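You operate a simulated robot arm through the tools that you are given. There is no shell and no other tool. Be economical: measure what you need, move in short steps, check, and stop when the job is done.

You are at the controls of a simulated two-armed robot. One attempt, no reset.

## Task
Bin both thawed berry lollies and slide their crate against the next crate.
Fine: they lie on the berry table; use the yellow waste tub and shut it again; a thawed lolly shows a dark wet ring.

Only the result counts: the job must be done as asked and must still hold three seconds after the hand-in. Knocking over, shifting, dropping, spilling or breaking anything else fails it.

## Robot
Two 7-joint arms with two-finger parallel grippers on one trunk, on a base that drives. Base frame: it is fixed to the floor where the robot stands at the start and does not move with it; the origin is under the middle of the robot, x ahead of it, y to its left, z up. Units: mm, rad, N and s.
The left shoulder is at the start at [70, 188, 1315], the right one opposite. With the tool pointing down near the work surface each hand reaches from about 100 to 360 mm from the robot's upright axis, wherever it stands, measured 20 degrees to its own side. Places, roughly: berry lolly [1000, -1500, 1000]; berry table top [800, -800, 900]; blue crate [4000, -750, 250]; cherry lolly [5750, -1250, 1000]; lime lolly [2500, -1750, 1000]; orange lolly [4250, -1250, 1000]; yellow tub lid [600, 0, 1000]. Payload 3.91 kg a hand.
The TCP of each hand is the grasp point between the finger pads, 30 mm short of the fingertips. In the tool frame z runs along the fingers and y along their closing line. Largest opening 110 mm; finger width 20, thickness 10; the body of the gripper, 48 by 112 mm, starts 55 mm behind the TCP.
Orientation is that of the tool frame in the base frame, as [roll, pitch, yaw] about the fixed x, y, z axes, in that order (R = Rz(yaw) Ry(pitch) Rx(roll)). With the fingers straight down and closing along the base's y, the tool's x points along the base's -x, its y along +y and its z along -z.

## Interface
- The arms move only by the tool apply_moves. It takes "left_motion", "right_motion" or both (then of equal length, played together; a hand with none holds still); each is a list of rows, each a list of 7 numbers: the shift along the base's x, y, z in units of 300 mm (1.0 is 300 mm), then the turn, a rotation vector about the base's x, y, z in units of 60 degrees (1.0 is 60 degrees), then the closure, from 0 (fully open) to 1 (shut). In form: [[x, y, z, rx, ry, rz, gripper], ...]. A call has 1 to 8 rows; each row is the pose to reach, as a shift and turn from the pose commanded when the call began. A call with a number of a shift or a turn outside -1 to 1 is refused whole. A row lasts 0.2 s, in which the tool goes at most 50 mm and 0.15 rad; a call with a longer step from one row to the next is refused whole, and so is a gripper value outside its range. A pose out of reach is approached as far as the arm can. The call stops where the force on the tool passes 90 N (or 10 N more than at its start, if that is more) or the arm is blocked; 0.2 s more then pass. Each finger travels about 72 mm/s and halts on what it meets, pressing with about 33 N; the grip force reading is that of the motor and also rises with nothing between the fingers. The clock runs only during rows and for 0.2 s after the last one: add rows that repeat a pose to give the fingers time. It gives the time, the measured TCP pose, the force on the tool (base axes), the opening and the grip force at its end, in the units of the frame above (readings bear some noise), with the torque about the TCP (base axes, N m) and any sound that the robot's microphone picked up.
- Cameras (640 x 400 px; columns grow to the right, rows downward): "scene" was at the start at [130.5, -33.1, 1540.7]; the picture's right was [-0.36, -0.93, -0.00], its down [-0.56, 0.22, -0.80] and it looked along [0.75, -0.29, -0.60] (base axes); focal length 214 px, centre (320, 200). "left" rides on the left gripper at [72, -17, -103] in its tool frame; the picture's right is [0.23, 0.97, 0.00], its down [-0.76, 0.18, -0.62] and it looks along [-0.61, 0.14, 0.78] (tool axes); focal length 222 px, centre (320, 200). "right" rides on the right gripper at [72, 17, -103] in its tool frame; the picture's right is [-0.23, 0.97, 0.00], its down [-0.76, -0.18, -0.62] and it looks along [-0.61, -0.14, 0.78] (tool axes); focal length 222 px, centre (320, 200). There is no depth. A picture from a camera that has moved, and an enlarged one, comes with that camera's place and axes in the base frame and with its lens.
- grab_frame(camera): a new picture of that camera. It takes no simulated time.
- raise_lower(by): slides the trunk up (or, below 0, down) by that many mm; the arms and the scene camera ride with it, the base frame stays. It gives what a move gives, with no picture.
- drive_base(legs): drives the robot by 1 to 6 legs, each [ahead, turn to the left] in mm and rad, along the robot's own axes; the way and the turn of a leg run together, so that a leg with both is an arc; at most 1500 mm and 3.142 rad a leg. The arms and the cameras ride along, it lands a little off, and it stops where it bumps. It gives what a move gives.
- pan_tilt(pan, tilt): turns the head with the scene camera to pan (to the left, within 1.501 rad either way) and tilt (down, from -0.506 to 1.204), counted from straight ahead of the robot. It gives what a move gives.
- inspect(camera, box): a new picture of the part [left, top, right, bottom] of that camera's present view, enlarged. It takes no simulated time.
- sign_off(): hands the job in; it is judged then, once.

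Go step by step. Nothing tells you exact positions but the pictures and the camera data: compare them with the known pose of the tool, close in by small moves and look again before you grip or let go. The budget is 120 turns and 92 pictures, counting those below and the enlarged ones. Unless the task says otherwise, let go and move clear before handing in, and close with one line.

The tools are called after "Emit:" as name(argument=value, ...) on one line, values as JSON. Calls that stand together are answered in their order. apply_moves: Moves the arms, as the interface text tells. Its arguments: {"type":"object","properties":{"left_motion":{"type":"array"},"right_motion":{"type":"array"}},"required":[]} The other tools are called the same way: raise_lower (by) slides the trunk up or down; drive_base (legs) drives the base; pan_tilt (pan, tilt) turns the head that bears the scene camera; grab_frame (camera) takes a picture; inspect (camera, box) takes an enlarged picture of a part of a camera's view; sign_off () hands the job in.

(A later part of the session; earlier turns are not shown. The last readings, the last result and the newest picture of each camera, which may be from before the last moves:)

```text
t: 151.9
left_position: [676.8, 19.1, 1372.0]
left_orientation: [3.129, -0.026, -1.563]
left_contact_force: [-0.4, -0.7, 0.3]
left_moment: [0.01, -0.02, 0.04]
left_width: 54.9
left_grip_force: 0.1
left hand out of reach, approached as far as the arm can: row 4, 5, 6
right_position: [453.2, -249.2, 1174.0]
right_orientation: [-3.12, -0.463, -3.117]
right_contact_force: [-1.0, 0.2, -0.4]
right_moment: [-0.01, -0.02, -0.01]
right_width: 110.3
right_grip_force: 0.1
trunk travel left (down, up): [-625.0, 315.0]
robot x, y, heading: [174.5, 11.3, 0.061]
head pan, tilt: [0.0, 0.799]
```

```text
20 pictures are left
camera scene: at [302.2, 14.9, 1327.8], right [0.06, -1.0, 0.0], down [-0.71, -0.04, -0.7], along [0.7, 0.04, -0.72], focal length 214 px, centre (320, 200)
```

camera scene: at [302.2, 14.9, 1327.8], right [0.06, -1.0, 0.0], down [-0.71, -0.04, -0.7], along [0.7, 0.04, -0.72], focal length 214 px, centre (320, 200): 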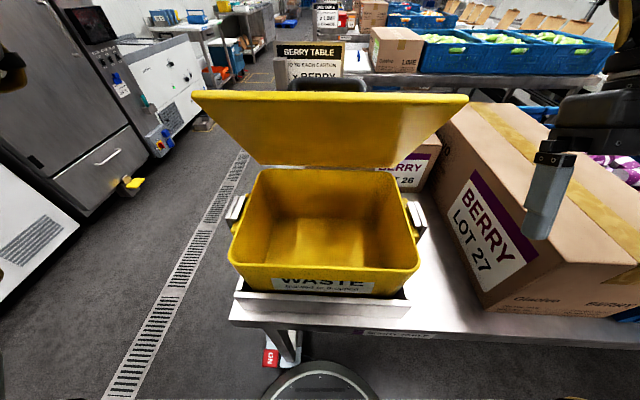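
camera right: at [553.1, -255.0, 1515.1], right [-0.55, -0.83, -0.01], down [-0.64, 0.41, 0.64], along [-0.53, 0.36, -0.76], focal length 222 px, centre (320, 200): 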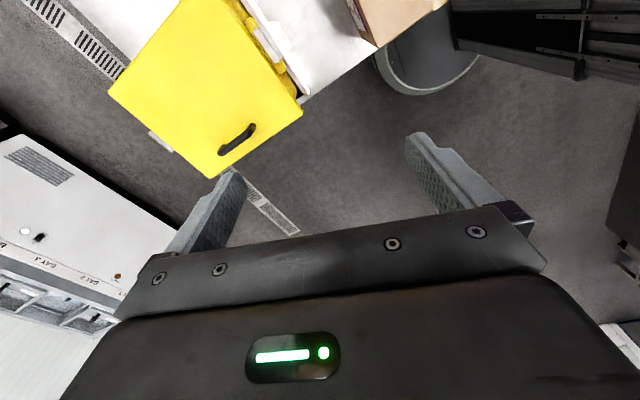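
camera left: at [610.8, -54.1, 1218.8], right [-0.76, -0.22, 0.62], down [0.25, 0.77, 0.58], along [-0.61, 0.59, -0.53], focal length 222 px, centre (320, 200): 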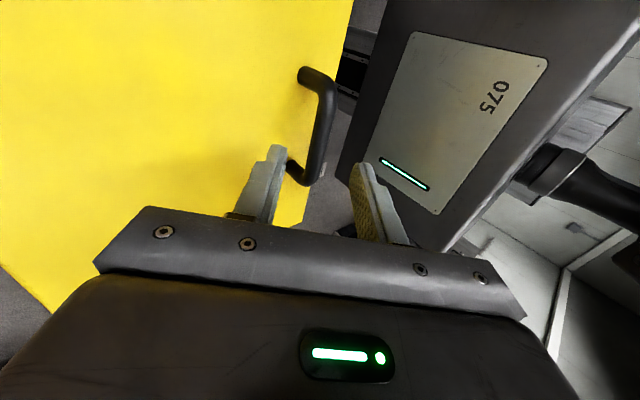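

The lid has come back to about 50°; it may be sinking slowly. I'll let a second pass and look again.

Emit:
apply_moves(left_motion=[[0, 0, 0, 0, 0, 0, 0.5], [0, 0, 0, 0, 0, 0, 0.5], [0, 0, 0, 0, 0, 0, 0.5], [0, 0, 0, 0, 0, 0, 0.5], [0, 0, 0, 0, 0, 0, 0.5]])

Emit:
grab_frame(camera="scene")

```text
t: 153.1
left_position: [679.5, 19.3, 1368.2]
left_orientation: [3.124, -0.025, -1.563]
left_contact_force: [-0.1, 1.0, 0.8]
left_moment: [-0.01, 0.0, 0.01]
left_width: 54.8
left_grip_force: 0.0
right_position: [456.4, -250.1, 1172.5]
right_orientation: [-3.119, -0.468, -3.118]
right_contact_force: [-0.6, -0.1, 0.1]
right_moment: [0.02, -0.02, 0.0]
right_width: 110.2
right_grip_force: 0.0
trunk travel left (down, up): [-625.0, 315.0]
robot x, y, heading: [174.1, 10.9, 0.058]
head pan, tilt: [0.0, 0.799]
```

```text
19 pictures are left
camera scene: at [305.4, 15.3, 1327.5], right [0.06, -1.0, 0.0], down [-0.72, -0.04, -0.7], along [0.7, 0.04, -0.72], focal length 214 px, centre (320, 200)
```

scene: 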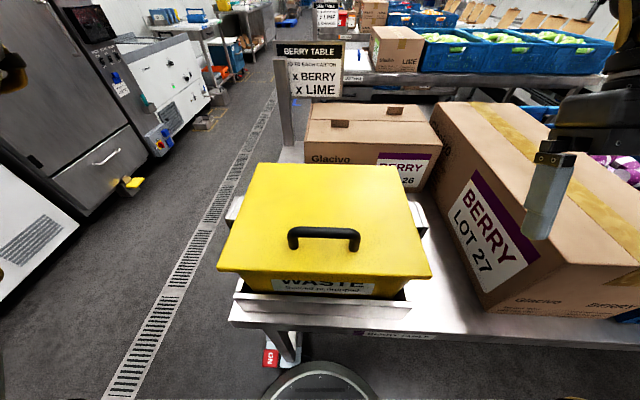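

The lid closes by itself, so one hand must hold it open while the other drops the lolly. The left handles lollies well; I'll test the right arm in mirrored fashion: outward, with more tip, then turned clockwise about its finger axis.

Emit:
apply_moves(right_motion=[[0.1, 0, 0.02, 0, 0.03, 0, 0], [0.22, 0, 0.04, 0, 0.05, 0, 0], [0.34, 0, 0.06, 0, 0.05, 0, 0], [0.46, 0, 0.06, 0, 0.05, 0, 0]])

Emit:
apply_moves(right_motion=[[0, 0, 0, -0.06, 0, -0.11, 0], [0, 0, 0, -0.12, 0, -0.22, 0], [0, 0, 0, -0.18, 0, -0.33, 0], [0, 0, 0, -0.24, 0, -0.44, 0], [0, 0, 0, -0.3, 0, -0.55, 0], [0, 0, 0, -0.359, 0, -0.658, 0]])

```text
t: 154.1
left_position: [679.7, 21.2, 1366.7]
left_orientation: [3.124, -0.025, -1.561]
left_contact_force: [0.1, 0.4, -0.4]
left_moment: [0.01, -0.03, 0.02]
left_width: 54.9
left_grip_force: 0.2
right_position: [505.6, -246.1, 1134.8]
right_orientation: [-3.125, -0.519, -3.115]
right_contact_force: [-0.4, -0.4, 0.2]
right_moment: [-0.03, 0.03, 0.0]
right_width: 109.9
right_grip_force: 0.0
right hand out of reach, approached as far as the arm can: row 1, 2, 3, 4
trunk travel left (down, up): [-625.0, 315.0]
robot x, y, heading: [177.2, 7.7, 0.057]
head pan, tilt: [0.0, 0.799]
```

```text
t: 155.5
left_position: [681.3, 20.0, 1368.3]
left_orientation: [3.124, -0.026, -1.562]
left_contact_force: [1.4, -0.2, -0.6]
left_moment: [0.01, 0.05, 0.0]
left_width: 54.9
left_grip_force: 0.0
right_position: [503.2, -366.1, 1121.0]
right_orientation: [-2.784, -0.394, 2.331]
right_contact_force: [-0.4, -0.2, 0.3]
right_moment: [0.0, 0.02, 0.01]
right_width: 109.9
right_grip_force: 0.0
right hand out of reach, approached as far as the arm can: row 2, 3, 4, 5, 6
trunk travel left (down, up): [-625.0, 315.0]
robot x, y, heading: [174.5, 14.1, 0.057]
head pan, tilt: [0.0, 0.799]
```

The right arm is held at its limits again and is low over the carton. I'll raise it at once and turn it back to native.

Emit:
apply_moves(right_motion=[[0, 0.0, 0.1, 0.06, 0, 0.11, 0], [0, 0.0, 0.2, 0.12, 0, 0.22, 0], [0, 0.0, 0.3, 0.18, 0, 0.33, 0], [0, 0.0, 0.4, 0.24, 0, 0.44, 0], [0, 0.0, 0.45, 0.3, 0, 0.55, 0], [0, 0.0, 0.45, 0.359, 0, 0.658, 0]])

Emit:
apply_moves(right_motion=[[0, 0, 0.1, 0, -0.13, 0, 0], [0, 0, 0.2, 0, -0.26, 0, 0], [0, 0, 0.3, 0, -0.39, 0, 0], [0, 0, 0.4, 0, -0.5, 0, 0], [0.1, 0, 0.5, 0, -0.5, 0, 0], [0.2, 0, 0.6, 0, -0.5, 0, 0]])

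```text
t: 156.9
left_position: [679.7, 19.8, 1368.6]
left_orientation: [3.123, -0.027, -1.562]
left_contact_force: [0.2, -0.9, 0.1]
left_moment: [0.01, -0.01, 0.02]
left_width: 55.0
left_grip_force: 0.1
right_position: [462.6, -327.8, 1147.7]
right_orientation: [-3.124, -0.519, -3.114]
right_contact_force: [0.2, -0.3, -0.4]
right_moment: [0.04, -0.05, -0.01]
right_width: 109.8
right_grip_force: 0.1
right hand out of reach, approached as far as the arm can: row 1, 2, 3, 4, 5, 6
trunk travel left (down, up): [-625.0, 315.0]
robot x, y, heading: [173.4, 8.8, 0.058]
head pan, tilt: [0.0, 0.799]
```

```text
t: 158.3
left_position: [679.2, 19.9, 1368.5]
left_orientation: [3.124, -0.025, -1.562]
left_contact_force: [-0.7, 0.4, -0.5]
left_moment: [0.01, -0.02, 0.05]
left_width: 55.0
left_grip_force: 0.1
right_position: [487.3, -317.3, 1235.9]
right_orientation: [-3.11, 0.007, -3.119]
right_contact_force: [-0.3, -0.2, -0.5]
right_moment: [-0.03, -0.04, -0.01]
right_width: 109.8
right_grip_force: 0.1
right hand out of reach, approached as far as the arm can: row 1, 2, 3, 4, 5, 6
trunk travel left (down, up): [-625.0, 315.0]
robot x, y, heading: [173.4, 10.5, 0.056]
head pan, tilt: [0.0, 0.799]
```

Taking the tip off freed the right hand upward, opposite to the left. I'll try tipping it forward and moving up and out.

Emit:
apply_moves(right_motion=[[0, 0, 0.05, 0, -0.13, 0, 0], [0, 0, 0.1, 0, -0.26, 0, 0], [0.05, 0, 0.2, 0, -0.39, 0, 0], [0.15, 0, 0.3, 0, -0.5, 0, 0], [0.3, 0, 0.3, 0, -0.5, 0, 0], [0.45, 0, 0.3, 0, -0.5, 0, 0]])

Emit:
pan_tilt(pan=-0.8, tilt=0.1)

Emit:
grab_frame(camera="scene")

```text
t: 159.7
left_position: [683.0, 19.5, 1367.6]
left_orientation: [3.123, -0.026, -1.561]
left_contact_force: [0.3, -0.4, 0.8]
left_moment: [0.01, 0.03, -0.02]
left_width: 55.1
left_grip_force: 0.0
right_position: [626.2, -317.0, 1325.1]
right_orientation: [-3.095, 0.526, -3.115]
right_contact_force: [0.3, 0.6, -0.7]
right_moment: [0.01, 0.02, 0.02]
right_width: 110.0
right_grip_force: 0.1
trunk travel left (down, up): [-625.0, 315.0]
robot x, y, heading: [174.1, 7.1, 0.054]
head pan, tilt: [0.0, 0.799]
```

```text
t: 160.8
left_position: [680.4, 21.5, 1368.0]
left_orientation: [3.125, -0.026, -1.562]
left_contact_force: [-0.1, -0.5, 0.3]
left_moment: [-0.03, -0.01, -0.01]
left_width: 55.0
left_grip_force: 0.0
right_position: [623.2, -317.4, 1325.7]
right_orientation: [-3.094, 0.528, -3.116]
right_contact_force: [-0.1, 0.5, 0.2]
right_moment: [0.01, 0.0, 0.02]
right_width: 110.1
right_grip_force: 0.0
trunk travel left (down, up): [-625.0, 315.0]
robot x, y, heading: [174.9, 13.0, 0.061]
head pan, tilt: [-0.799, 0.099]
```

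```text
18 pictures are left
camera scene: at [293.1, -51.5, 1390.4], right [-0.68, -0.74, 0.0], down [-0.07, 0.07, -0.99], along [0.73, -0.67, -0.1], focal length 214 px, centre (320, 200)
```

scene: 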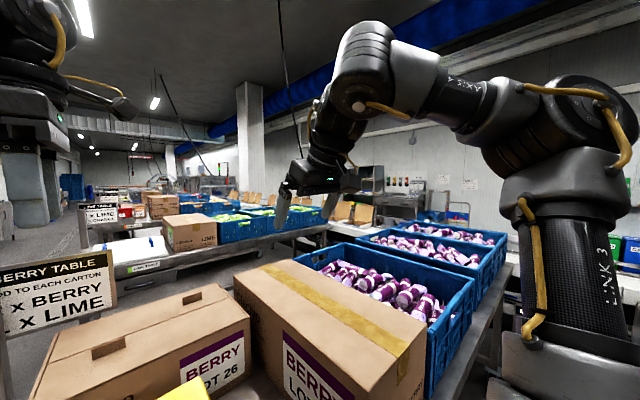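

With the fingers tipped forward the right arm moves freely — its wrist bends the other way. So the right hand can carry a lolly while the left opens the lid. I'll turn the right hand a quarter about its finger axis to close across the lollies.

Emit:
apply_moves(right_motion=[[0, 0, 0, -0.063, 0, 0.108, 0], [0, 0, 0, -0.126, 0, 0.216, 0], [0, 0, 0, -0.19, 0, 0.324, 0], [0, 0, 0, -0.253, 0, 0.431, 0], [0, 0, 0, -0.316, 0, 0.539, 0], [0, 0, 0, -0.379, 0, 0.647, 0]])

Emit:
apply_moves(right_motion=[[0, 0, 0, -0.063, 0, 0.108, 0], [0, 0, 0, -0.126, 0, 0.216, 0], [0, 0, 0, -0.19, 0, 0.324, 0], [0, 0, 0, -0.253, 0, 0.431, 0], [0, 0, 0, -0.316, 0, 0.539, 0], [0, 0, 0, -0.379, 0, 0.647, 0]])

```text
t: 162.2
left_position: [681.1, 19.0, 1369.2]
left_orientation: [3.123, -0.025, -1.562]
left_contact_force: [-0.3, 0.4, 0.1]
left_moment: [-0.02, -0.02, 0.02]
left_width: 55.1
left_grip_force: 0.0
right_position: [622.3, -316.0, 1326.5]
right_orientation: [-2.706, 0.353, -2.26]
right_contact_force: [-0.1, -0.3, 0.1]
right_moment: [0.0, 0.02, 0.03]
right_width: 109.9
right_grip_force: 0.0
trunk travel left (down, up): [-625.0, 315.0]
robot x, y, heading: [176.8, 7.0, 0.054]
head pan, tilt: [-0.799, 0.099]
```

```text
t: 163.7
left_position: [679.1, 19.8, 1369.0]
left_orientation: [3.126, -0.026, -1.56]
left_contact_force: [0.2, 1.2, 0.2]
left_moment: [-0.01, 0.0, 0.0]
left_width: 55.2
left_grip_force: 0.0
right_position: [620.9, -317.2, 1325.8]
right_orientation: [-2.577, -0.012, -1.551]
right_contact_force: [0.1, -0.3, -1.0]
right_moment: [-0.03, -0.01, -0.01]
right_width: 109.8
right_grip_force: 0.0
trunk travel left (down, up): [-625.0, 315.0]
robot x, y, heading: [174.2, 11.6, 0.058]
head pan, tilt: [-0.799, 0.099]
```

Right hand is now at yaw −1.55 with 0.56 rad forward tip, and free. I'll drive back to the crate so that the right shoulder faces lollies A and B.

Emit:
drive_base(legs=[[-190, 0], [0, -1.628], [590, 0], [0, 1.571], [240, 0]])

Emit:
pan_tilt(pan=-0.25, tilt=0.8)

Emit:
apply_moves(right_motion=[[0.05, 0.1, -0.1, 0, 0.03, 0, 0.2], [0.1, 0.2, -0.2, 0, 0.06, 0, 0.42], [0.15, 0.3, -0.3, 0, 0.1, 0, 0.42], [0.18, 0.38, -0.42, 0, 0.1, 0, 0.42], [0.18, 0.45, -0.55, 0, 0.1, 0, 0.42], [0.18, 0.48, -0.68, 0, 0.1, 0, 0.42]])

```text
t: 177.3
left_position: [727.4, -602.7, 1369.3]
left_orientation: [3.127, -0.027, -1.619]
left_contact_force: [0.6, 0.9, 0.4]
left_moment: [0.01, -0.01, 0.02]
left_width: 54.9
left_grip_force: 0.0
right_position: [650.9, -935.5, 1325.8]
right_orientation: [-2.577, -0.012, -1.609]
right_contact_force: [-0.3, 1.2, 0.2]
right_moment: [0.02, 0.02, 0.02]
right_width: 110.1
right_grip_force: 0.1
trunk travel left (down, up): [-625.0, 315.0]
robot x, y, heading: [223.0, -587.7, -0.001]
head pan, tilt: [-0.799, 0.099]
```

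```text
t: 178.3
left_position: [727.4, -602.0, 1370.5]
left_orientation: [3.126, -0.026, -1.619]
left_contact_force: [0.9, -0.2, -0.3]
left_moment: [0.01, 0.02, -0.02]
left_width: 54.9
left_grip_force: 0.0
right_position: [650.5, -935.5, 1325.4]
right_orientation: [-2.578, -0.012, -1.609]
right_contact_force: [0.4, 0.1, -0.4]
right_moment: [0.01, -0.01, -0.03]
right_width: 109.8
right_grip_force: 0.0
trunk travel left (down, up): [-625.0, 315.0]
robot x, y, heading: [222.9, -584.2, -0.001]
head pan, tilt: [-0.25, 0.799]
```

```text
t: 179.8
left_position: [730.1, -603.2, 1369.0]
left_orientation: [3.126, -0.025, -1.62]
left_contact_force: [0.1, 0.2, 0.2]
left_moment: [0.0, 0.04, 0.01]
left_width: 54.9
left_grip_force: 0.0
right_position: [703.3, -806.8, 1135.0]
right_orientation: [-2.682, -0.012, -1.608]
right_contact_force: [0.5, -0.6, -0.4]
right_moment: [-0.01, -0.01, 0.03]
right_width: 63.8
right_grip_force: 0.0
right hand out of reach, approached as far as the arm can: row 4, 5, 6
trunk travel left (down, up): [-625.0, 315.0]
robot x, y, heading: [224.8, -586.6, -0.001]
head pan, tilt: [-0.25, 0.799]
```

Close to the goal pose. I'll restore the forward tip to 0.6 and go to the standoff before A at [718, −752, 1045].

Emit:
apply_moves(right_motion=[[0, 0.04, 0, 0, -0.07, 0.02, 0.45], [0.01, 0.1, -0.08, 0, -0.134, 0.037, 0.5], [0.03, 0.16, -0.18, 0, -0.134, 0.037, 0.5], [0.05, 0.183, -0.3, 0, -0.134, 0.037, 0.5]])

Emit:
grab_frame(camera="right")

Emit:
inspect(camera="scene", box=[220, 90, 420, 250])

```text
t: 180.8
left_position: [730.0, -602.9, 1370.5]
left_orientation: [3.123, -0.026, -1.621]
left_contact_force: [-0.4, -0.6, 0.3]
left_moment: [0.01, 0.01, 0.02]
left_width: 54.9
left_grip_force: 0.1
right_position: [712.3, -799.3, 1067.9]
right_orientation: [-2.543, -0.013, -1.569]
right_contact_force: [-0.7, 0.1, -2.0]
right_moment: [0.03, 0.0, 0.01]
right_width: 54.8
right_grip_force: 0.1
right hand out of reach, approached as far as the arm can: row 1, 2, 3, 4
trunk travel left (down, up): [-625.0, 315.0]
robot x, y, heading: [226.3, -586.8, -0.003]
head pan, tilt: [-0.25, 0.799]
```

```text
17 pictures are left
camera right: at [640.0, -871.6, 1144.8], right [-0.81, 0.22, -0.55], down [-0.2, 0.77, 0.61], along [0.56, 0.6, -0.57], focal length 222 px, centre (320, 200)
```

right: 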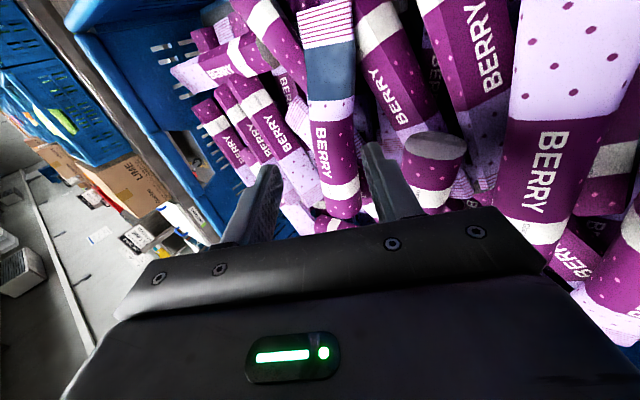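

```text
2.50 times, centred on (320, 170) of scene
camera zoom: at [353.4, -607.3, 1327.3], right [-0.25, -0.97, 0.0], down [-0.7, 0.18, -0.7], along [0.67, -0.17, -0.72], focal length 536 px, centre (320, 275)
```

zoom: 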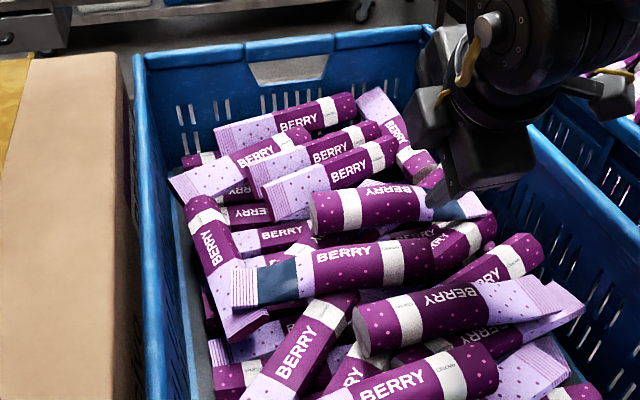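

The right hand can't come inward of y≈−800 from this heading. I'll turn the base left 0.085 rad, which swings the hand to y≈−758.

Emit:
drive_base(legs=[[0, 0.085]])

Emit:
apply_moves(right_motion=[[-0.02, 0, -0.03, 0, 0, -0.04, 0.5], [-0.035, 0, -0.07, 0, 0, -0.08, 0.5]])

Emit:
grab_frame(camera="right")

```text
t: 181.6
left_position: [726.5, -561.5, 1369.7]
left_orientation: [3.126, -0.026, -1.535]
left_contact_force: [-0.1, 0.2, 0.2]
left_moment: [0.02, -0.01, 0.0]
left_width: 54.8
left_grip_force: 0.0
right_position: [726.9, -758.8, 1068.7]
right_orientation: [-2.543, -0.01, -1.484]
right_contact_force: [-1.3, -0.2, 0.8]
right_moment: [0.02, 0.02, 0.0]
right_width: 55.0
right_grip_force: 0.1
trunk travel left (down, up): [-625.0, 315.0]
robot x, y, heading: [223.2, -585.5, 0.084]
head pan, tilt: [-0.25, 0.799]
```

```text
t: 182.2
left_position: [727.4, -561.7, 1369.3]
left_orientation: [3.125, -0.025, -1.534]
left_contact_force: [-0.4, -0.3, 0.2]
left_moment: [-0.01, 0.01, 0.02]
left_width: 55.1
left_grip_force: 0.1
right_position: [719.6, -773.9, 1049.2]
right_orientation: [-2.545, -0.009, -1.566]
right_contact_force: [0.9, -0.5, 0.4]
right_moment: [0.01, 0.0, 0.0]
right_width: 54.8
right_grip_force: 0.0
right hand out of reach, approached as far as the arm can: row 1, 2
trunk travel left (down, up): [-625.0, 315.0]
robot x, y, heading: [220.5, -587.2, 0.087]
head pan, tilt: [-0.25, 0.799]
```

```text
15 pictures are left
camera right: at [647.5, -846.0, 1126.2], right [-0.81, 0.22, -0.55], down [-0.21, 0.77, 0.61], along [0.56, 0.6, -0.57], focal length 222 px, centre (320, 200)
```

right: 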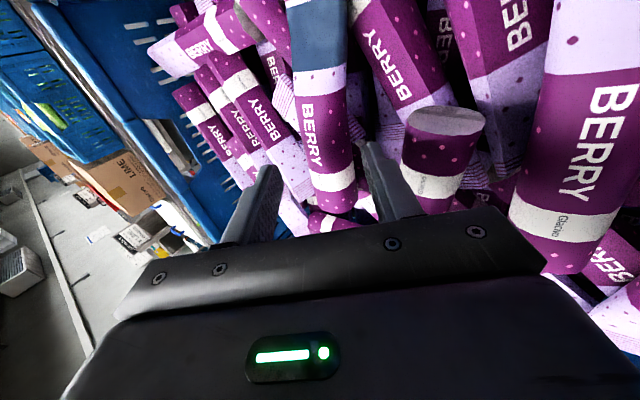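

A lies almost on the approach line. I'll slide in 62 mm with a slight correction.

Emit:
apply_moves(right_motion=[[0.028, 0, -0.064, 0, 0, 0, 0.5], [0.065, 0, -0.122, 0, 0, 0, 0.5], [0.103, 0, -0.18, 0, 0, 0, 0.5]])

```text
t: 183.0
left_position: [711.0, -560.2, 1377.8]
left_orientation: [3.138, -0.027, -1.536]
left_contact_force: [0.1, 0.0, -0.7]
left_moment: [0.01, 0.03, 0.01]
left_width: 55.1
left_grip_force: 0.0
right_position: [739.0, -774.0, 1007.5]
right_orientation: [-2.523, -0.009, -1.568]
right_contact_force: [-42.6, -13.4, 82.8]
right_moment: [-0.47, 2.78, 0.12]
right_width: 48.5
right_grip_force: 0.0
trunk travel left (down, up): [-625.0, 315.0]
robot x, y, heading: [221.9, -584.6, 0.084]
head pan, tilt: [-0.25, 0.799]
```

Contact on the near finger with the tips about at A's axis. I'll ease back, narrow to 46 mm, centre and push in again.

Emit:
apply_moves(right_motion=[[-0.02, 0, 0.04, 0, 0, 0, 0.5], [-0.01, 0, 0.045, 0, 0, 0, 0.58], [0.012, 0, 0.01, 0, 0, 0, 0.58], [0.035, 0, -0.022, 0, 0, 0, 0.58], [0.045, 0, -0.037, 0, 0, 0, 0.58]])

Emit:
inspect(camera="right", box=[210, 0, 450, 240])

```text
t: 184.2
left_position: [716.5, -560.6, 1373.3]
left_orientation: [3.134, -0.027, -1.537]
left_contact_force: [0.8, -0.1, -1.1]
left_moment: [-0.03, 0.06, 0.02]
left_width: 54.8
left_grip_force: 0.1
right_position: [757.2, -771.5, 1005.2]
right_orientation: [-2.5, -0.003, -1.569]
right_contact_force: [-31.9, -5.4, 78.5]
right_moment: [-0.15, 1.91, 0.03]
right_width: 40.3
right_grip_force: 0.1
trunk travel left (down, up): [-625.0, 315.0]
robot x, y, heading: [222.0, -584.8, 0.08]
head pan, tilt: [-0.25, 0.799]
stopped in row 5 (right hand): the force on the tool passed its limit at 114 N (the readings are from after the stop); the commanded pose is now the measured one
```

```text
1.67 times, centred on (330, 120) of right
camera zoom: at [682.4, -843.4, 1079.0], right [-0.78, 0.22, -0.58], down [-0.23, 0.76, 0.6], along [0.58, 0.61, -0.54], focal length 370 px, centre (303, 333)
```

zoom: 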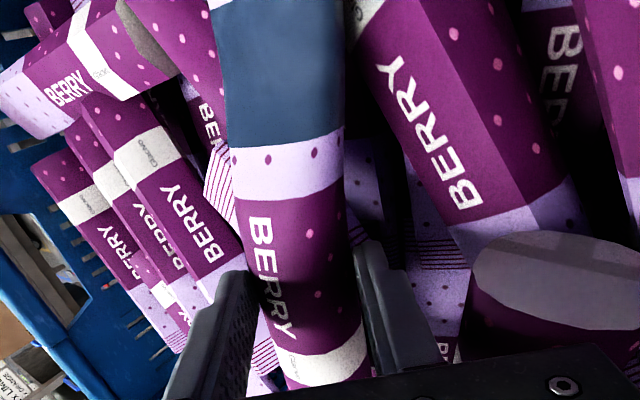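

The fingers now straddle A. I'll close and lift.

Emit:
apply_moves(right_motion=[[0, 0, 0, 0, 0, 0, 0.8], [0, 0, 0, 0, 0, 0, 0.9], [0, 0, 0.05, 0, 0, 0, 0.9], [0, 0, 0.15, 0, 0, 0, 0.9], [0, 0, 0.3, 0, 0, 0, 0.9], [-0.05, -0.05, 0.45, 0, 0, 0, 0.9], [-0.1, -0.1, 0.6, 0, 0, 0, 0.9]])

Emit:
grab_frame(camera="scene")

```text
t: 185.8
left_position: [722.4, -561.1, 1370.2]
left_orientation: [3.129, -0.026, -1.536]
left_contact_force: [-0.4, -0.1, 0.5]
left_moment: [0.01, -0.05, -0.01]
left_width: 55.1
left_grip_force: 0.1
right_position: [728.9, -804.1, 1175.7]
right_orientation: [-2.524, -0.007, -1.569]
right_contact_force: [-1.0, -0.2, -0.4]
right_moment: [0.0, 0.02, -0.01]
right_width: 39.0
right_grip_force: 32.7
trunk travel left (down, up): [-625.0, 315.0]
robot x, y, heading: [227.1, -585.9, 0.081]
head pan, tilt: [-0.25, 0.799]
```

```text
13 pictures are left
camera scene: at [349.2, -596.4, 1327.7], right [-0.17, -0.99, 0.0], down [-0.71, 0.12, -0.7], along [0.69, -0.11, -0.72], focal length 214 px, centre (320, 200)
```

scene: 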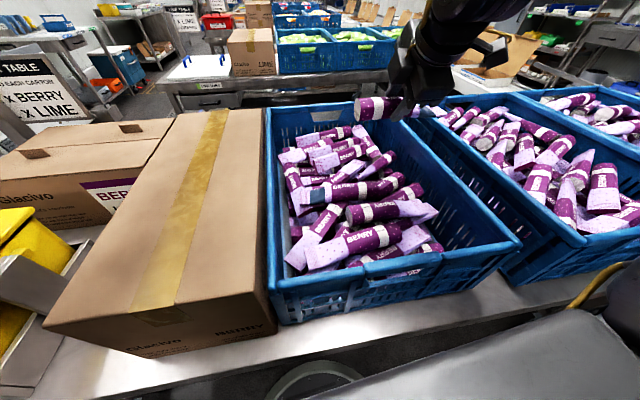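

A is in the right hand. Both hands must work over the tub, so I'll raise A and drive to about [200, −60] turned 0.55 rad left, where left reaches the bar and right can reach over the opening.

Emit:
apply_moves(right_motion=[[0, 0, 0.12, 0, 0, 0, 0.9], [0, 0, 0.25, 0, 0, 0, 0.9]])

Emit:
drive_base(legs=[[-240, 0], [0, 1.49], [415, 0], [0, -1.02], [245, 0]])

Emit:
pan_tilt(pan=-0.45, tilt=0.8)

Emit:
grab_frame(camera="scene")

```text
t: 186.4
left_position: [728.0, -561.7, 1368.7]
left_orientation: [3.126, -0.025, -1.536]
left_contact_force: [0.5, -0.4, 0.0]
left_moment: [0.0, 0.03, 0.04]
left_width: 55.0
left_grip_force: 0.1
right_position: [731.0, -803.5, 1249.9]
right_orientation: [-2.524, -0.008, -1.568]
right_contact_force: [-1.1, -1.6, -0.7]
right_moment: [-0.01, 0.04, 0.0]
right_width: 39.1
right_grip_force: 33.1
trunk travel left (down, up): [-625.0, 315.0]
robot x, y, heading: [222.9, -586.0, 0.077]
head pan, tilt: [-0.25, 0.799]
```

```text
t: 197.9
left_position: [629.3, 189.6, 1369.8]
left_orientation: [3.126, -0.027, -1.058]
left_contact_force: [-0.5, -0.1, 0.4]
left_moment: [0.02, 0.0, 0.0]
left_width: 55.0
left_grip_force: 0.1
right_position: [743.3, -23.9, 1249.6]
right_orientation: [-2.526, -0.007, -1.093]
right_contact_force: [-0.6, 0.4, -1.1]
right_moment: [-0.01, 0.04, 0.04]
right_width: 38.0
right_grip_force: 33.0
trunk travel left (down, up): [-625.0, 315.0]
robot x, y, heading: [192.7, -65.2, 0.558]
head pan, tilt: [-0.25, 0.799]
```

```text
t: 198.6
left_position: [630.6, 189.4, 1369.8]
left_orientation: [3.126, -0.029, -1.058]
left_contact_force: [0.0, -0.1, 0.0]
left_moment: [0.0, 0.03, 0.02]
left_width: 54.9
left_grip_force: 0.0
right_position: [745.1, -21.9, 1248.8]
right_orientation: [-2.525, -0.007, -1.092]
right_contact_force: [-0.6, 0.0, -1.2]
right_moment: [0.01, 0.05, 0.01]
right_width: 37.9
right_grip_force: 33.5
trunk travel left (down, up): [-625.0, 315.0]
robot x, y, heading: [195.3, -66.8, 0.562]
head pan, tilt: [-0.45, 0.799]
```

```text
12 pictures are left
camera scene: at [316.4, -28.5, 1327.4], right [0.11, -0.99, 0.0], down [-0.71, -0.08, -0.7], along [0.69, 0.08, -0.72], focal length 214 px, centre (320, 200)
```

scene: 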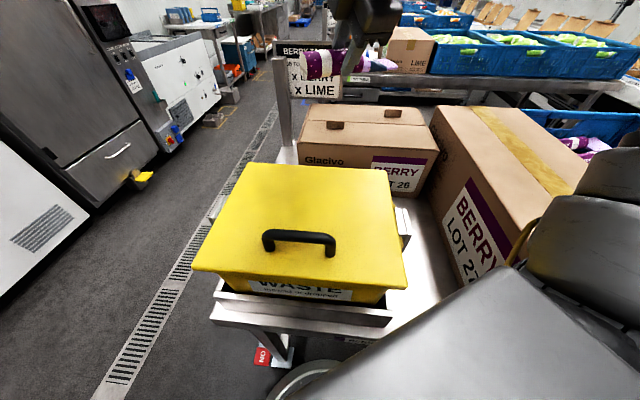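

The placement suits both hands. I'll move the right hand with A aside to [575, −215, 1180], turning it a little, while the left hand comes over the bar and tips back to 0.75.

Emit:
apply_moves(left_motion=[[-0.012, -0.073, -0.046, 0, 0, -0.12, 0.5], [-0.025, -0.146, -0.092, 0, 0, -0.245, 0.5], [-0.037, -0.219, -0.138, 0, 0, -0.37, 0.5], [-0.05, -0.292, -0.184, 0, 0, -0.49, 0.6], [-0.063, -0.365, -0.23, 0, 0, -0.49, 0.6], [-0.075, -0.438, -0.276, 0, 0, -0.49, 0.6], [-0.088, -0.51, -0.322, 0, 0, -0.49, 0.6], [-0.1, -0.583, -0.367, 0, 0, -0.49, 0.6]], right_motion=[[-0.07, -0.08, 0, 0, 0, 0, 0.9], [-0.14, -0.16, 0, 0, 0, 0, 0.9], [-0.21, -0.24, -0.03, 0, 0, 0, 0.9], [-0.28, -0.32, -0.07, 0, 0, 0, 0.9], [-0.35, -0.4, -0.11, -0.05, -0.025, 0.078, 0.9], [-0.42, -0.48, -0.15, -0.1, -0.05, 0.156, 0.9], [-0.49, -0.56, -0.19, -0.15, -0.075, 0.234, 0.9], [-0.567, -0.643, -0.23, -0.196, -0.101, 0.312, 0.9]])

Emit:
apply_moves(left_motion=[[-0.028, 0, -0.048, 0, 0.0895, 0, 0.6], [-0.056, 0, -0.097, 0, 0.179, 0, 0.6], [-0.084, 0, -0.145, 0, 0.2685, 0, 0.6], [-0.112, 0, -0.193, 0, 0.358, 0, 0.6], [-0.14, 0, -0.242, 0, 0.4475, 0, 0.6], [-0.168, 0, -0.29, 0, 0.537, 0, 0.6], [-0.196, 0, -0.338, 0, 0.6265, 0, 0.6], [-0.223, 0, -0.387, 0, 0.716, 0, 0.6]])

Emit:
grab_frame(camera="left")

```text
t: 200.4
left_position: [600.5, 30.8, 1274.8]
left_orientation: [-3.137, -0.061, -1.543]
left_contact_force: [-0.7, -0.8, -0.4]
left_moment: [0.04, -0.02, -0.01]
left_width: 44.0
left_grip_force: 0.2
right_position: [620.4, -235.7, 1213.1]
right_orientation: [-2.545, -0.202, -0.861]
right_contact_force: [-0.4, -0.7, -1.1]
right_moment: [0.04, -0.02, 0.02]
right_width: 37.8
right_grip_force: 32.6
right hand out of reach, approached as far as the arm can: row 6, 7, 8
trunk travel left (down, up): [-625.0, 315.0]
robot x, y, heading: [192.8, -63.2, 0.563]
head pan, tilt: [-0.45, 0.799]
```

```text
t: 202.2
left_position: [533.9, 15.6, 1142.6]
left_orientation: [2.373, -0.019, -1.552]
left_contact_force: [0.3, -0.4, -0.8]
left_moment: [-0.04, -0.02, 0.03]
left_width: 43.9
left_grip_force: 0.1
right_position: [622.3, -232.8, 1212.3]
right_orientation: [-2.548, -0.206, -0.862]
right_contact_force: [-0.3, 0.8, -0.9]
right_moment: [0.0, 0.07, 0.04]
right_width: 37.8
right_grip_force: 32.5
trunk travel left (down, up): [-625.0, 315.0]
robot x, y, heading: [191.9, -61.4, 0.556]
head pan, tilt: [-0.45, 0.799]
```

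```text
11 pictures are left
camera left: at [620.0, -53.8, 1207.7], right [-0.7, -0.23, 0.68], down [0.29, 0.78, 0.56], along [-0.66, 0.59, -0.48], focal length 222 px, centre (320, 200)
```

left: 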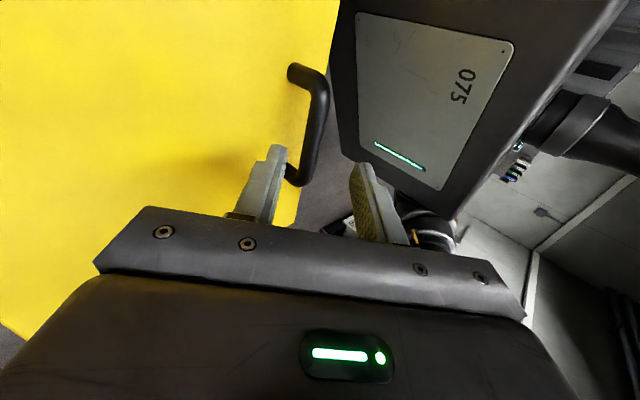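

The left hand is aligned with the bar. I'll slide in, grip and swing the lid to about 56°.

Emit:
apply_moves(left_motion=[[-0.08, 0, -0.084, 0, 0, 0, 0.6], [-0.162, 0, -0.168, 0, 0, 0, 0.6], [-0.162, 0, -0.168, 0, 0, 0, 0.8], [-0.162, 0, -0.168, 0, 0, 0, 1.0], [-0.162, 0, -0.168, 0, 0, 0, 1.0]])

Emit:
apply_moves(left_motion=[[0.027, 0, 0.104, 0, -0.048, 0, 1.0], [0.068, 0, 0.202, 0, -0.096, 0, 1.0], [0.122, 0, 0.292, 0, -0.144, 0, 1.0], [0.187, 0, 0.374, 0, -0.191, 0, 1.0], [0.263, 0, 0.446, 0, -0.239, 0, 1.0], [0.348, 0, 0.506, 0, -0.287, 0, 1.0], [0.441, 0, 0.553, 0, -0.334, 0, 1.0]])

Emit:
grab_frame(camera="scene")

```text
t: 203.4
left_position: [488.2, 19.2, 1095.1]
left_orientation: [2.376, -0.035, -1.537]
left_contact_force: [1.7, 3.2, 0.0]
left_moment: [0.5, 0.12, 0.11]
left_width: 15.5
left_grip_force: 32.8
right_position: [622.7, -233.5, 1211.8]
right_orientation: [-2.548, -0.206, -0.861]
right_contact_force: [-0.3, -0.4, -1.2]
right_moment: [-0.02, 0.03, 0.01]
right_width: 37.7
right_grip_force: 33.2
trunk travel left (down, up): [-625.0, 315.0]
robot x, y, heading: [193.5, -63.0, 0.562]
head pan, tilt: [-0.45, 0.799]
```

```text
t: 205.0
left_position: [601.7, 42.5, 1250.1]
left_orientation: [2.705, -0.074, -1.524]
left_contact_force: [-18.3, -44.2, 19.6]
left_moment: [-0.94, 1.4, 0.28]
left_width: 15.3
left_grip_force: 30.3
left hand out of reach, approached as far as the arm can: row 6, 7
right_position: [620.9, -241.8, 1212.7]
right_orientation: [-2.542, -0.2, -0.857]
right_contact_force: [0.0, 0.3, -0.1]
right_moment: [-0.05, 0.01, -0.04]
right_width: 37.4
right_grip_force: 32.9
trunk travel left (down, up): [-625.0, 315.0]
robot x, y, heading: [196.6, -62.2, 0.556]
head pan, tilt: [-0.45, 0.799]
```

```text
10 pictures are left
camera scene: at [323.1, -50.1, 1328.6], right [0.11, -0.99, -0.02], down [-0.72, -0.07, -0.69], along [0.69, 0.09, -0.72], focal length 214 px, centre (320, 200)
```

scene: 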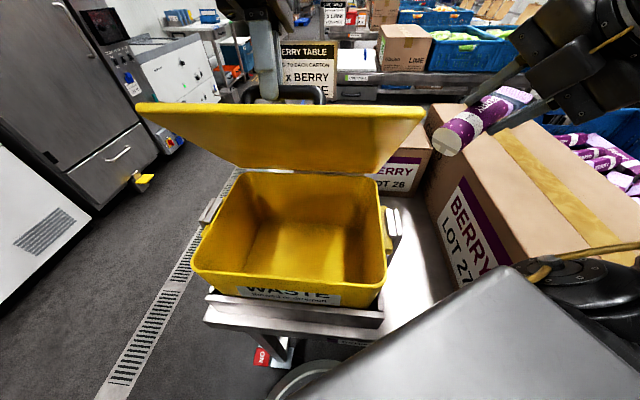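

The lid is held at about 50°. I'll relax the left hand slightly and bring the right hand with A round the front of the lid, over the tub opening.

Emit:
apply_moves(left_motion=[[-0.01, -0.02, -0.008, 0, 0, 0, 1.0], [-0.02, -0.04, -0.015, 0, 0, 0, 1.0], [-0.02, -0.04, -0.015, 0, 0, 0, 1.0], [-0.02, -0.04, -0.015, 0, 0, 0, 1.0], [-0.02, -0.04, -0.015, 0, 0, 0, 1.0], [-0.02, -0.04, -0.015, 0, 0, 0, 1.0], [-0.02, -0.04, -0.015, 0, 0, 0, 1.0]], right_motion=[[-0.1, 0.04, -0.08, 0, 0, 0, 0.9], [-0.18, 0.12, -0.17, 0, 0, 0, 0.9], [-0.24, 0.22, -0.25, 0, 0, 0, 0.9], [-0.28, 0.34, -0.32, 0, 0, 0, 0.9], [-0.3, 0.47, -0.36, 0, 0, 0, 0.9], [-0.32, 0.6, -0.38, 0, 0, 0, 0.9], [-0.32, 0.7, -0.4, 0, 0, 0, 0.9]])

Emit:
grab_frame(camera="scene")

```text
t: 206.8
left_position: [591.4, 59.6, 1270.3]
left_orientation: [2.749, -0.1, -1.491]
left_contact_force: [0.5, 0.5, -0.6]
left_moment: [-0.03, 0.01, 0.04]
left_width: 0.0
left_grip_force: 32.2
right_position: [596.3, -67.5, 1200.9]
right_orientation: [-2.548, -0.204, -0.86]
right_contact_force: [1.2, -0.4, -1.4]
right_moment: [0.0, 0.04, -0.03]
right_width: 37.0
right_grip_force: 32.8
right hand out of reach, approached as far as the arm can: row 1, 2, 3, 4, 5, 6, 7
trunk travel left (down, up): [-625.0, 315.0]
robot x, y, heading: [190.4, -64.9, 0.56]
head pan, tilt: [-0.45, 0.799]
stopped in row 7 (left hand): the arm was blocked; the commanded pose is now the measured one
```

```text
9 pictures are left
camera scene: at [315.1, -27.8, 1327.5], right [0.11, -0.99, 0.0], down [-0.71, -0.08, -0.7], along [0.69, 0.08, -0.72], focal length 214 px, centre (320, 200)
```

scene: 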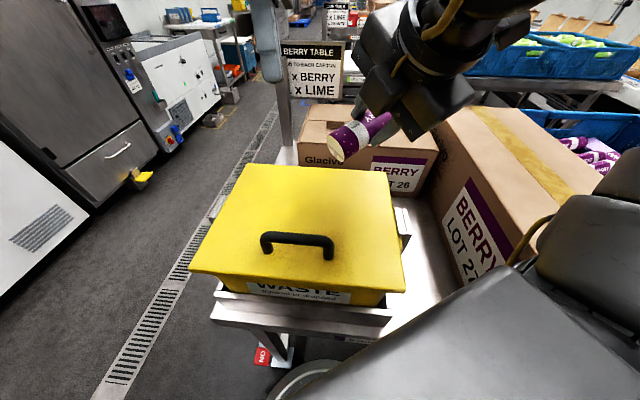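

The right hand could not come low enough and the lid slipped from the left hand and shut; A is still held. Close in, the right hand probably needs less forward tip, so I'll test that above the shut lid.

Emit:
apply_moves(right_motion=[[0, 0, 0, -0.05, 0.095, 0, 0.9], [-0.02, 0, 0, -0.1, 0.19, 0, 0.9], [-0.06, 0, 0, -0.15, 0.285, 0, 0.9], [-0.11, 0, -0.03, -0.2, 0.38, 0, 0.9], [-0.17, 0.0, -0.08, -0.2, 0.38, 0, 0.9], [-0.22, 0.02, -0.15, -0.2, 0.38, 0, 0.9]], left_motion=[[0, 0.1, 0.1, 0, 0, 0, 0.5], [0, 0.2, 0.2, 0, 0, 0, 0.5], [0, 0.3, 0.25, 0, 0, 0, 0.5], [0, 0.4, 0.25, 0, 0, 0, 0.5], [0, 0.4, 0.25, 0, 0, 0, 0.5], [0, 0.4, 0.25, 0, 0, 0, 0.5]])

```text
t: 208.2
left_position: [570.2, 176.5, 1299.9]
left_orientation: [2.747, -0.096, -1.497]
left_contact_force: [0.0, -0.4, 0.3]
left_moment: [0.01, -0.02, -0.05]
left_width: 54.9
left_grip_force: 0.0
left hand out of reach, approached as far as the arm can: row 1, 2, 3, 4, 5, 6
right_position: [548.5, -75.0, 1166.2]
right_orientation: [-2.988, -0.085, -0.797]
right_contact_force: [0.4, -0.3, -1.2]
right_moment: [0.02, 0.07, -0.03]
right_width: 36.8
right_grip_force: 33.1
right hand out of reach, approached as far as the arm can: row 4, 5, 6
trunk travel left (down, up): [-625.0, 315.0]
robot x, y, heading: [195.5, -63.3, 0.562]
head pan, tilt: [-0.45, 0.799]
```

With less tip the right hand comes close in. If A lies along x, it only needs to pass over the tub at y≈−60 in front of the raised lid. I'll turn the right hand so A points along x and move it to a waiting spot at [525, −205, 1160] beside the lid's swing.

Emit:
apply_moves(right_motion=[[0, -0.07, 0, -0.018, -0.01, 0.12, 0.9], [-0.01, -0.14, 0, -0.037, -0.02, 0.24, 0.9], [-0.025, -0.21, 0, -0.055, -0.03, 0.36, 0.9], [-0.04, -0.29, 0, -0.073, -0.04, 0.48, 0.9], [-0.06, -0.37, 0, -0.092, -0.05, 0.6, 0.9], [-0.077, -0.433, -0.02, -0.11, -0.06, 0.724, 0.9], [-0.077, -0.433, -0.02, -0.11, -0.06, 0.724, 0.9]])

```text
t: 209.8
left_position: [569.4, 176.1, 1300.4]
left_orientation: [2.747, -0.094, -1.497]
left_contact_force: [-0.7, 0.3, -0.4]
left_moment: [0.0, -0.04, 0.01]
left_width: 55.0
left_grip_force: 0.0
right_position: [537.7, -206.8, 1192.2]
right_orientation: [-3.065, -0.187, -0.024]
right_contact_force: [0.5, -0.6, -1.6]
right_moment: [0.04, 0.03, -0.02]
right_width: 36.7
right_grip_force: 32.8
right hand out of reach, approached as far as the arm can: row 3, 4, 5, 6, 7
trunk travel left (down, up): [-625.0, 315.0]
robot x, y, heading: [197.6, -63.7, 0.563]
head pan, tilt: [-0.45, 0.799]
```

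The waiting pose is good. Now the left hand back to the standoff before the bar.

Emit:
apply_moves(left_motion=[[0.003, -0.08, -0.03, 0.013, 0, -0.01, 0.6], [0.006, -0.16, -0.06, 0.026, 0, -0.02, 0.6], [0.009, -0.24, -0.09, 0.04, 0, -0.03, 0.6], [0.012, -0.32, -0.12, 0.053, 0, -0.04, 0.6], [0.015, -0.4, -0.15, 0.066, 0, -0.05, 0.6], [0.017, -0.46, -0.18, 0.08, 0, -0.06, 0.6], [0.017, -0.52, -0.2, 0.089, 0, -0.06, 0.6]])

Emit:
apply_moves(left_motion=[[-0.027, 0, -0.065, 0, 0.073, 0, 0.6], [-0.054, 0, -0.13, 0, 0.146, 0, 0.6], [-0.082, 0, -0.195, 0, 0.219, 0, 0.6], [-0.11, 0, -0.26, 0, 0.292, 0, 0.6], [-0.137, 0, -0.323, 0, 0.363, 0, 0.6]])

```text
t: 211.6
left_position: [574.6, 43.9, 1258.1]
left_orientation: [2.776, -0.045, -1.523]
left_contact_force: [-0.7, -0.4, -1.0]
left_moment: [0.0, 0.0, 0.02]
left_width: 43.8
left_grip_force: 0.0
right_position: [536.6, -207.1, 1190.7]
right_orientation: [-3.064, -0.188, -0.025]
right_contact_force: [0.1, -0.7, -2.3]
right_moment: [-0.02, 0.0, 0.03]
right_width: 37.0
right_grip_force: 33.2
trunk travel left (down, up): [-625.0, 315.0]
robot x, y, heading: [196.2, -62.7, 0.565]
head pan, tilt: [-0.45, 0.799]
stopped in row 7 (left hand): the arm was blocked; the commanded pose is now the measured one
```

```text
t: 212.8
left_position: [534.7, 43.3, 1160.0]
left_orientation: [2.396, -0.022, -1.514]
left_contact_force: [-0.1, 0.4, 0.4]
left_moment: [0.01, 0.0, 0.02]
left_width: 44.0
left_grip_force: 0.1
right_position: [536.4, -208.1, 1191.9]
right_orientation: [-3.068, -0.187, -0.026]
right_contact_force: [0.4, 0.3, -1.4]
right_moment: [-0.01, 0.04, 0.02]
right_width: 36.9
right_grip_force: 33.5
trunk travel left (down, up): [-625.0, 315.0]
robot x, y, heading: [192.1, -61.0, 0.564]
head pan, tilt: [-0.45, 0.799]
```

The left arm was stopped at y≈44, which still lies on the bar. I'll grip there and lift with the tip easing off faster, to about 61°.

Emit:
apply_moves(left_motion=[[0.01, -0.005, -0.03, 0, 0, 0, 0.6], [-0.06, -0.01, -0.11, 0, 0, -0.02, 0.6], [-0.115, -0.01, -0.17, 0, 0, -0.04, 0.6], [-0.165, -0.01, -0.224, 0, 0, -0.04, 0.6], [-0.165, -0.01, -0.224, 0, 0, -0.04, 0.8], [-0.165, -0.01, -0.224, 0, 0, -0.04, 1.0], [-0.165, -0.01, -0.224, 0, 0, -0.04, 1.0]])

Emit:
apply_moves(left_motion=[[0.026, 0, 0.104, 0, -0.073, 0, 1.0], [0.066, 0, 0.202, 0, -0.149, 0, 1.0], [0.118, 0, 0.293, 0, -0.225, 0, 1.0], [0.183, 0, 0.375, 0, -0.302, 0, 1.0], [0.257, 0, 0.447, 0, -0.378, 0, 1.0], [0.341, 0, 0.507, 0, -0.455, 0, 1.0], [0.433, 0, 0.554, 0, -0.531, 0, 1.0], [0.492, 0, 0.577, 0, -0.6, 0, 1.0]])

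```text
t: 214.4
left_position: [488.4, 43.6, 1095.1]
left_orientation: [2.396, -0.036, -1.543]
left_contact_force: [3.9, 3.9, 0.3]
left_moment: [0.57, 0.05, 0.37]
left_width: 15.2
left_grip_force: 33.8
right_position: [536.5, -206.1, 1191.7]
right_orientation: [-3.067, -0.188, -0.023]
right_contact_force: [-0.5, 0.7, -1.2]
right_moment: [0.0, -0.02, -0.01]
right_width: 36.8
right_grip_force: 32.7
trunk travel left (down, up): [-625.0, 315.0]
robot x, y, heading: [194.5, -64.4, 0.557]
head pan, tilt: [-0.45, 0.799]
```

```text
t: 216.4
left_position: [635.1, 84.1, 1287.9]
left_orientation: [3.028, -0.098, -1.501]
left_contact_force: [0.9, 0.4, 0.7]
left_moment: [0.04, 0.07, 0.01]
left_width: 0.1
left_grip_force: 33.0
left hand out of reach, approached as far as the arm can: row 8
right_position: [538.2, -209.1, 1190.6]
right_orientation: [-3.062, -0.184, -0.024]
right_contact_force: [-0.4, -0.2, -0.7]
right_moment: [0.01, 0.05, 0.03]
right_width: 36.5
right_grip_force: 33.3
trunk travel left (down, up): [-625.0, 315.0]
robot x, y, heading: [196.5, -62.2, 0.563]
head pan, tilt: [-0.45, 0.799]
stopped in row 8 (left hand): the arm was blocked; the commanded pose is now the measured one
```

The left forearm seems to press against my own head when reaching this far across, so the lid slipped again. I should face straight instead; first I'll test how far inward the right hand can go now that A points along x.

Emit:
apply_moves(left_motion=[[0, 0.1, 0.05, 0, 0, 0, 0.6], [0, 0.22, 0.1, 0, 0, 0, 0.6], [0, 0.35, 0.1, 0, 0, 0, 0.6], [0, 0.35, 0.1, 0, 0, 0, 0.6], [0, 0.35, 0.1, 0, 0, 0, 0.6], [0, 0.35, 0.1, 0, 0, 0, 0.6]], right_motion=[[0.02, 0.1, 0, 0, 0, 0, 0.9], [0.04, 0.22, 0, 0, 0, 0, 0.9], [0.06, 0.35, 0, 0, 0, 0, 0.9], [0.06, 0.48, 0, 0, 0, 0, 0.9], [0.06, 0.6, 0, 0, 0, 0, 0.9], [0.06, 0.73, 0, 0, 0, 0, 0.9]])

```text
t: 217.8
left_position: [635.5, 191.0, 1318.7]
left_orientation: [3.026, -0.096, -1.507]
left_contact_force: [-0.5, 0.3, -0.2]
left_moment: [-0.05, 0.03, -0.01]
left_width: 44.1
left_grip_force: 0.1
right_position: [572.0, -65.3, 1185.7]
right_orientation: [-3.066, -0.186, -0.023]
right_contact_force: [1.4, 0.6, -1.2]
right_moment: [-0.02, 0.02, -0.01]
right_width: 36.7
right_grip_force: 32.7
right hand out of reach, approached as far as the arm can: row 4, 5, 6
trunk travel left (down, up): [-625.0, 315.0]
robot x, y, heading: [193.5, -61.8, 0.565]
head pan, tilt: [-0.45, 0.799]
```

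The right hand's inward limit stays near 195 mm to the right of my centre line, the left's near 100 mm across. Standing at about [135, 140] facing straight should satisfy both; I'll drive there.

Emit:
drive_base(legs=[[-150, 0], [0, 1.006], [282, 0], [0, -1.571], [66, 0]])

```text
t: 227.7
left_position: [632.6, 124.1, 1321.6]
left_orientation: [3.033, -0.093, -2.063]
left_contact_force: [-1.4, -0.8, 0.5]
left_moment: [0.01, -0.1, -0.01]
left_width: 44.2
left_grip_force: 0.0
right_position: [446.8, -59.0, 1189.2]
right_orientation: [-3.059, -0.195, -0.58]
right_contact_force: [-1.4, 0.5, -0.8]
right_moment: [-0.02, -0.04, -0.03]
right_width: 36.5
right_grip_force: 33.0
trunk travel left (down, up): [-625.0, 315.0]
robot x, y, heading: [134.4, 145.7, 0.008]
head pan, tilt: [-0.45, 0.799]
```

Good. Left to the bar standoff again, right with A to its waiting spot at [540, −205].

Emit:
apply_moves(left_motion=[[-0.028, -0.053, -0.04, 0.018, 0, 0.096, 0.6], [-0.057, -0.105, -0.08, 0.036, 0, 0.192, 0.6], [-0.085, -0.158, -0.12, 0.054, 0, 0.288, 0.6], [-0.114, -0.21, -0.16, 0.072, 0, 0.384, 0.6], [-0.142, -0.263, -0.205, 0.09, 0, 0.48, 0.6]], right_motion=[[0.06, -0.1, 0.01, 0, 0, 0.076, 0.9], [0.12, -0.2, 0.02, 0, 0, 0.152, 0.9], [0.19, -0.3, 0.02, 0, 0, 0.228, 0.9], [0.25, -0.4, 0.02, 0, 0, 0.304, 0.9], [0.31, -0.487, 0.02, 0, 0, 0.38, 0.9]])

Emit:
apply_moves(left_motion=[[-0.027, 0, -0.055, 0, 0.088, 0, 0.6], [-0.054, 0, -0.11, 0, 0.176, 0, 0.6], [-0.081, 0, -0.165, 0, 0.264, 0, 0.6], [-0.108, 0, -0.22, 0, 0.352, 0, 0.6], [-0.136, 0, -0.275, 0, 0.44, 0, 0.6], [-0.163, 0, -0.33, 0, 0.528, 0, 0.6], [-0.19, 0, -0.387, 0, 0.616, 0, 0.6]])

```text
t: 228.9
left_position: [602.4, 48.6, 1258.8]
left_orientation: [3.003, -0.01, -1.545]
left_contact_force: [0.3, -0.6, -0.4]
left_moment: [-0.04, 0.01, 0.04]
left_width: 44.1
left_grip_force: 0.1
right_position: [547.8, -205.7, 1191.9]
right_orientation: [-3.063, -0.19, -0.18]
right_contact_force: [0.6, 0.5, -1.6]
right_moment: [-0.01, 0.03, 0.01]
right_width: 36.6
right_grip_force: 33.0
trunk travel left (down, up): [-625.0, 315.0]
robot x, y, heading: [134.9, 139.8, 0.006]
head pan, tilt: [-0.45, 0.799]
```

```text
t: 230.5
left_position: [541.4, 43.8, 1140.2]
left_orientation: [2.36, 0.006, -1.556]
left_contact_force: [0.5, 0.1, 0.7]
left_moment: [0.01, 0.0, -0.01]
left_width: 44.2
left_grip_force: 0.1
right_position: [546.8, -204.4, 1191.5]
right_orientation: [-3.063, -0.187, -0.183]
right_contact_force: [1.3, 0.9, -1.4]
right_moment: [-0.01, 0.03, -0.01]
right_width: 36.7
right_grip_force: 32.7
trunk travel left (down, up): [-625.0, 315.0]
robot x, y, heading: [132.6, 144.6, 0.011]
head pan, tilt: [-0.45, 0.799]
```

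All free. I'll grip the bar, swing the lid to about 61°, then bring A in over the opening, and look before releasing.

Emit:
apply_moves(left_motion=[[-0.04, -0.01, -0.02, 0, 0, 0, 0.6], [-0.11, -0.02, -0.085, 0, 0, 0, 0.6], [-0.186, -0.02, -0.159, 0, 0, 0, 0.6], [-0.186, -0.02, -0.159, 0, 0, 0, 0.8], [-0.186, -0.02, -0.159, 0, 0, 0, 1.0], [-0.186, -0.02, -0.159, 0, 0, 0, 1.0]])

Emit:
apply_moves(left_motion=[[0.025, 0, 0.105, 0, -0.078, 0, 1.0], [0.065, 0, 0.203, 0, -0.155, 0, 1.0], [0.118, 0, 0.294, 0, -0.231, 0, 1.0], [0.182, 0, 0.376, 0, -0.308, 0, 1.0], [0.256, 0, 0.448, 0, -0.393, 0, 1.0], [0.34, 0, 0.508, 0, -0.48, 0, 1.0], [0.431, 0, 0.555, 0, -0.556, 0, 1.0], [0.49, 0, 0.578, 0, -0.632, 0, 1.0]])

Emit:
apply_moves(right_motion=[[-0.04, 0.07, -0.02, 0, 0, 0, 0.9], [-0.07, 0.18, -0.05, 0, 0, 0, 0.9], [-0.073, 0.3, -0.09, 0, 0, 0, 0.9], [-0.073, 0.41, -0.13, 0, 0, 0, 0.9], [-0.073, 0.513, -0.17, 0, 0, 0, 0.9]])

Emit:
grab_frame(camera="scene")

```text
t: 231.9
left_position: [483.9, 38.0, 1092.1]
left_orientation: [2.363, 0.005, -1.555]
left_contact_force: [3.0, -0.3, -0.8]
left_moment: [0.15, 0.02, 0.0]
left_width: 15.2
left_grip_force: 32.8
right_position: [546.1, -205.5, 1190.9]
right_orientation: [-3.064, -0.189, -0.18]
right_contact_force: [-0.7, -0.2, -1.1]
right_moment: [0.0, 0.05, 0.01]
right_width: 36.8
right_grip_force: 32.9
trunk travel left (down, up): [-625.0, 315.0]
robot x, y, heading: [133.7, 140.0, 0.01]
head pan, tilt: [-0.45, 0.799]
```

```text
t: 233.7
left_position: [646.1, 51.5, 1280.8]
left_orientation: [3.019, -0.048, -1.529]
left_contact_force: [2.9, -29.7, -18.3]
left_moment: [-1.37, -0.1, -0.34]
left_width: 15.8
left_grip_force: 33.4
right_position: [548.1, -212.7, 1189.9]
right_orientation: [-3.058, -0.186, -0.184]
right_contact_force: [-0.1, 0.0, -1.3]
right_moment: [-0.03, 0.02, -0.02]
right_width: 36.4
right_grip_force: 32.8
trunk travel left (down, up): [-625.0, 315.0]
robot x, y, heading: [133.4, 142.3, 0.005]
head pan, tilt: [-0.45, 0.799]
```

```text
t: 234.8
left_position: [646.9, 52.6, 1278.3]
left_orientation: [3.017, -0.034, -1.527]
left_contact_force: [7.3, -31.0, -4.3]
left_moment: [-0.1, -0.19, -0.38]
left_width: 15.8
left_grip_force: 32.8
right_position: [525.4, -93.7, 1152.3]
right_orientation: [-3.067, -0.191, -0.24]
right_contact_force: [-5.8, -22.4, -1.6]
right_moment: [1.67, -0.22, -1.97]
right_width: 40.7
right_grip_force: 32.9
trunk travel left (down, up): [-625.0, 315.0]
robot x, y, heading: [133.6, 139.4, -0.005]
head pan, tilt: [-0.45, 0.799]
stopped in row 5 (right hand): the force on the tool passed its limit at 130 N (the readings are from after the stop); the commanded pose is now the measured one
```

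```text
8 pictures are left
camera scene: at [258.0, 93.9, 1327.3], right [-0.43, -0.9, -0.01], down [-0.65, 0.32, -0.69], along [0.63, -0.3, -0.72], focal length 214 px, centre (320, 200)
```

scene: 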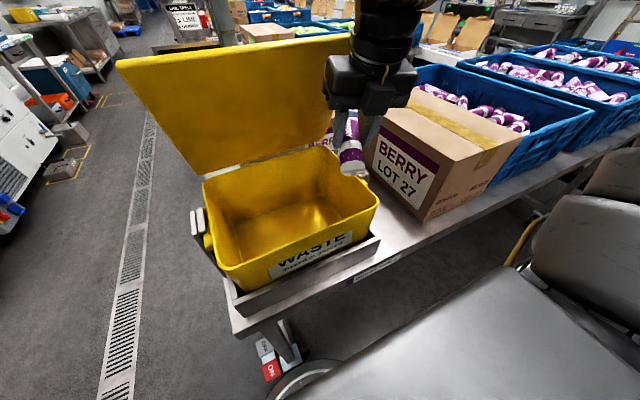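

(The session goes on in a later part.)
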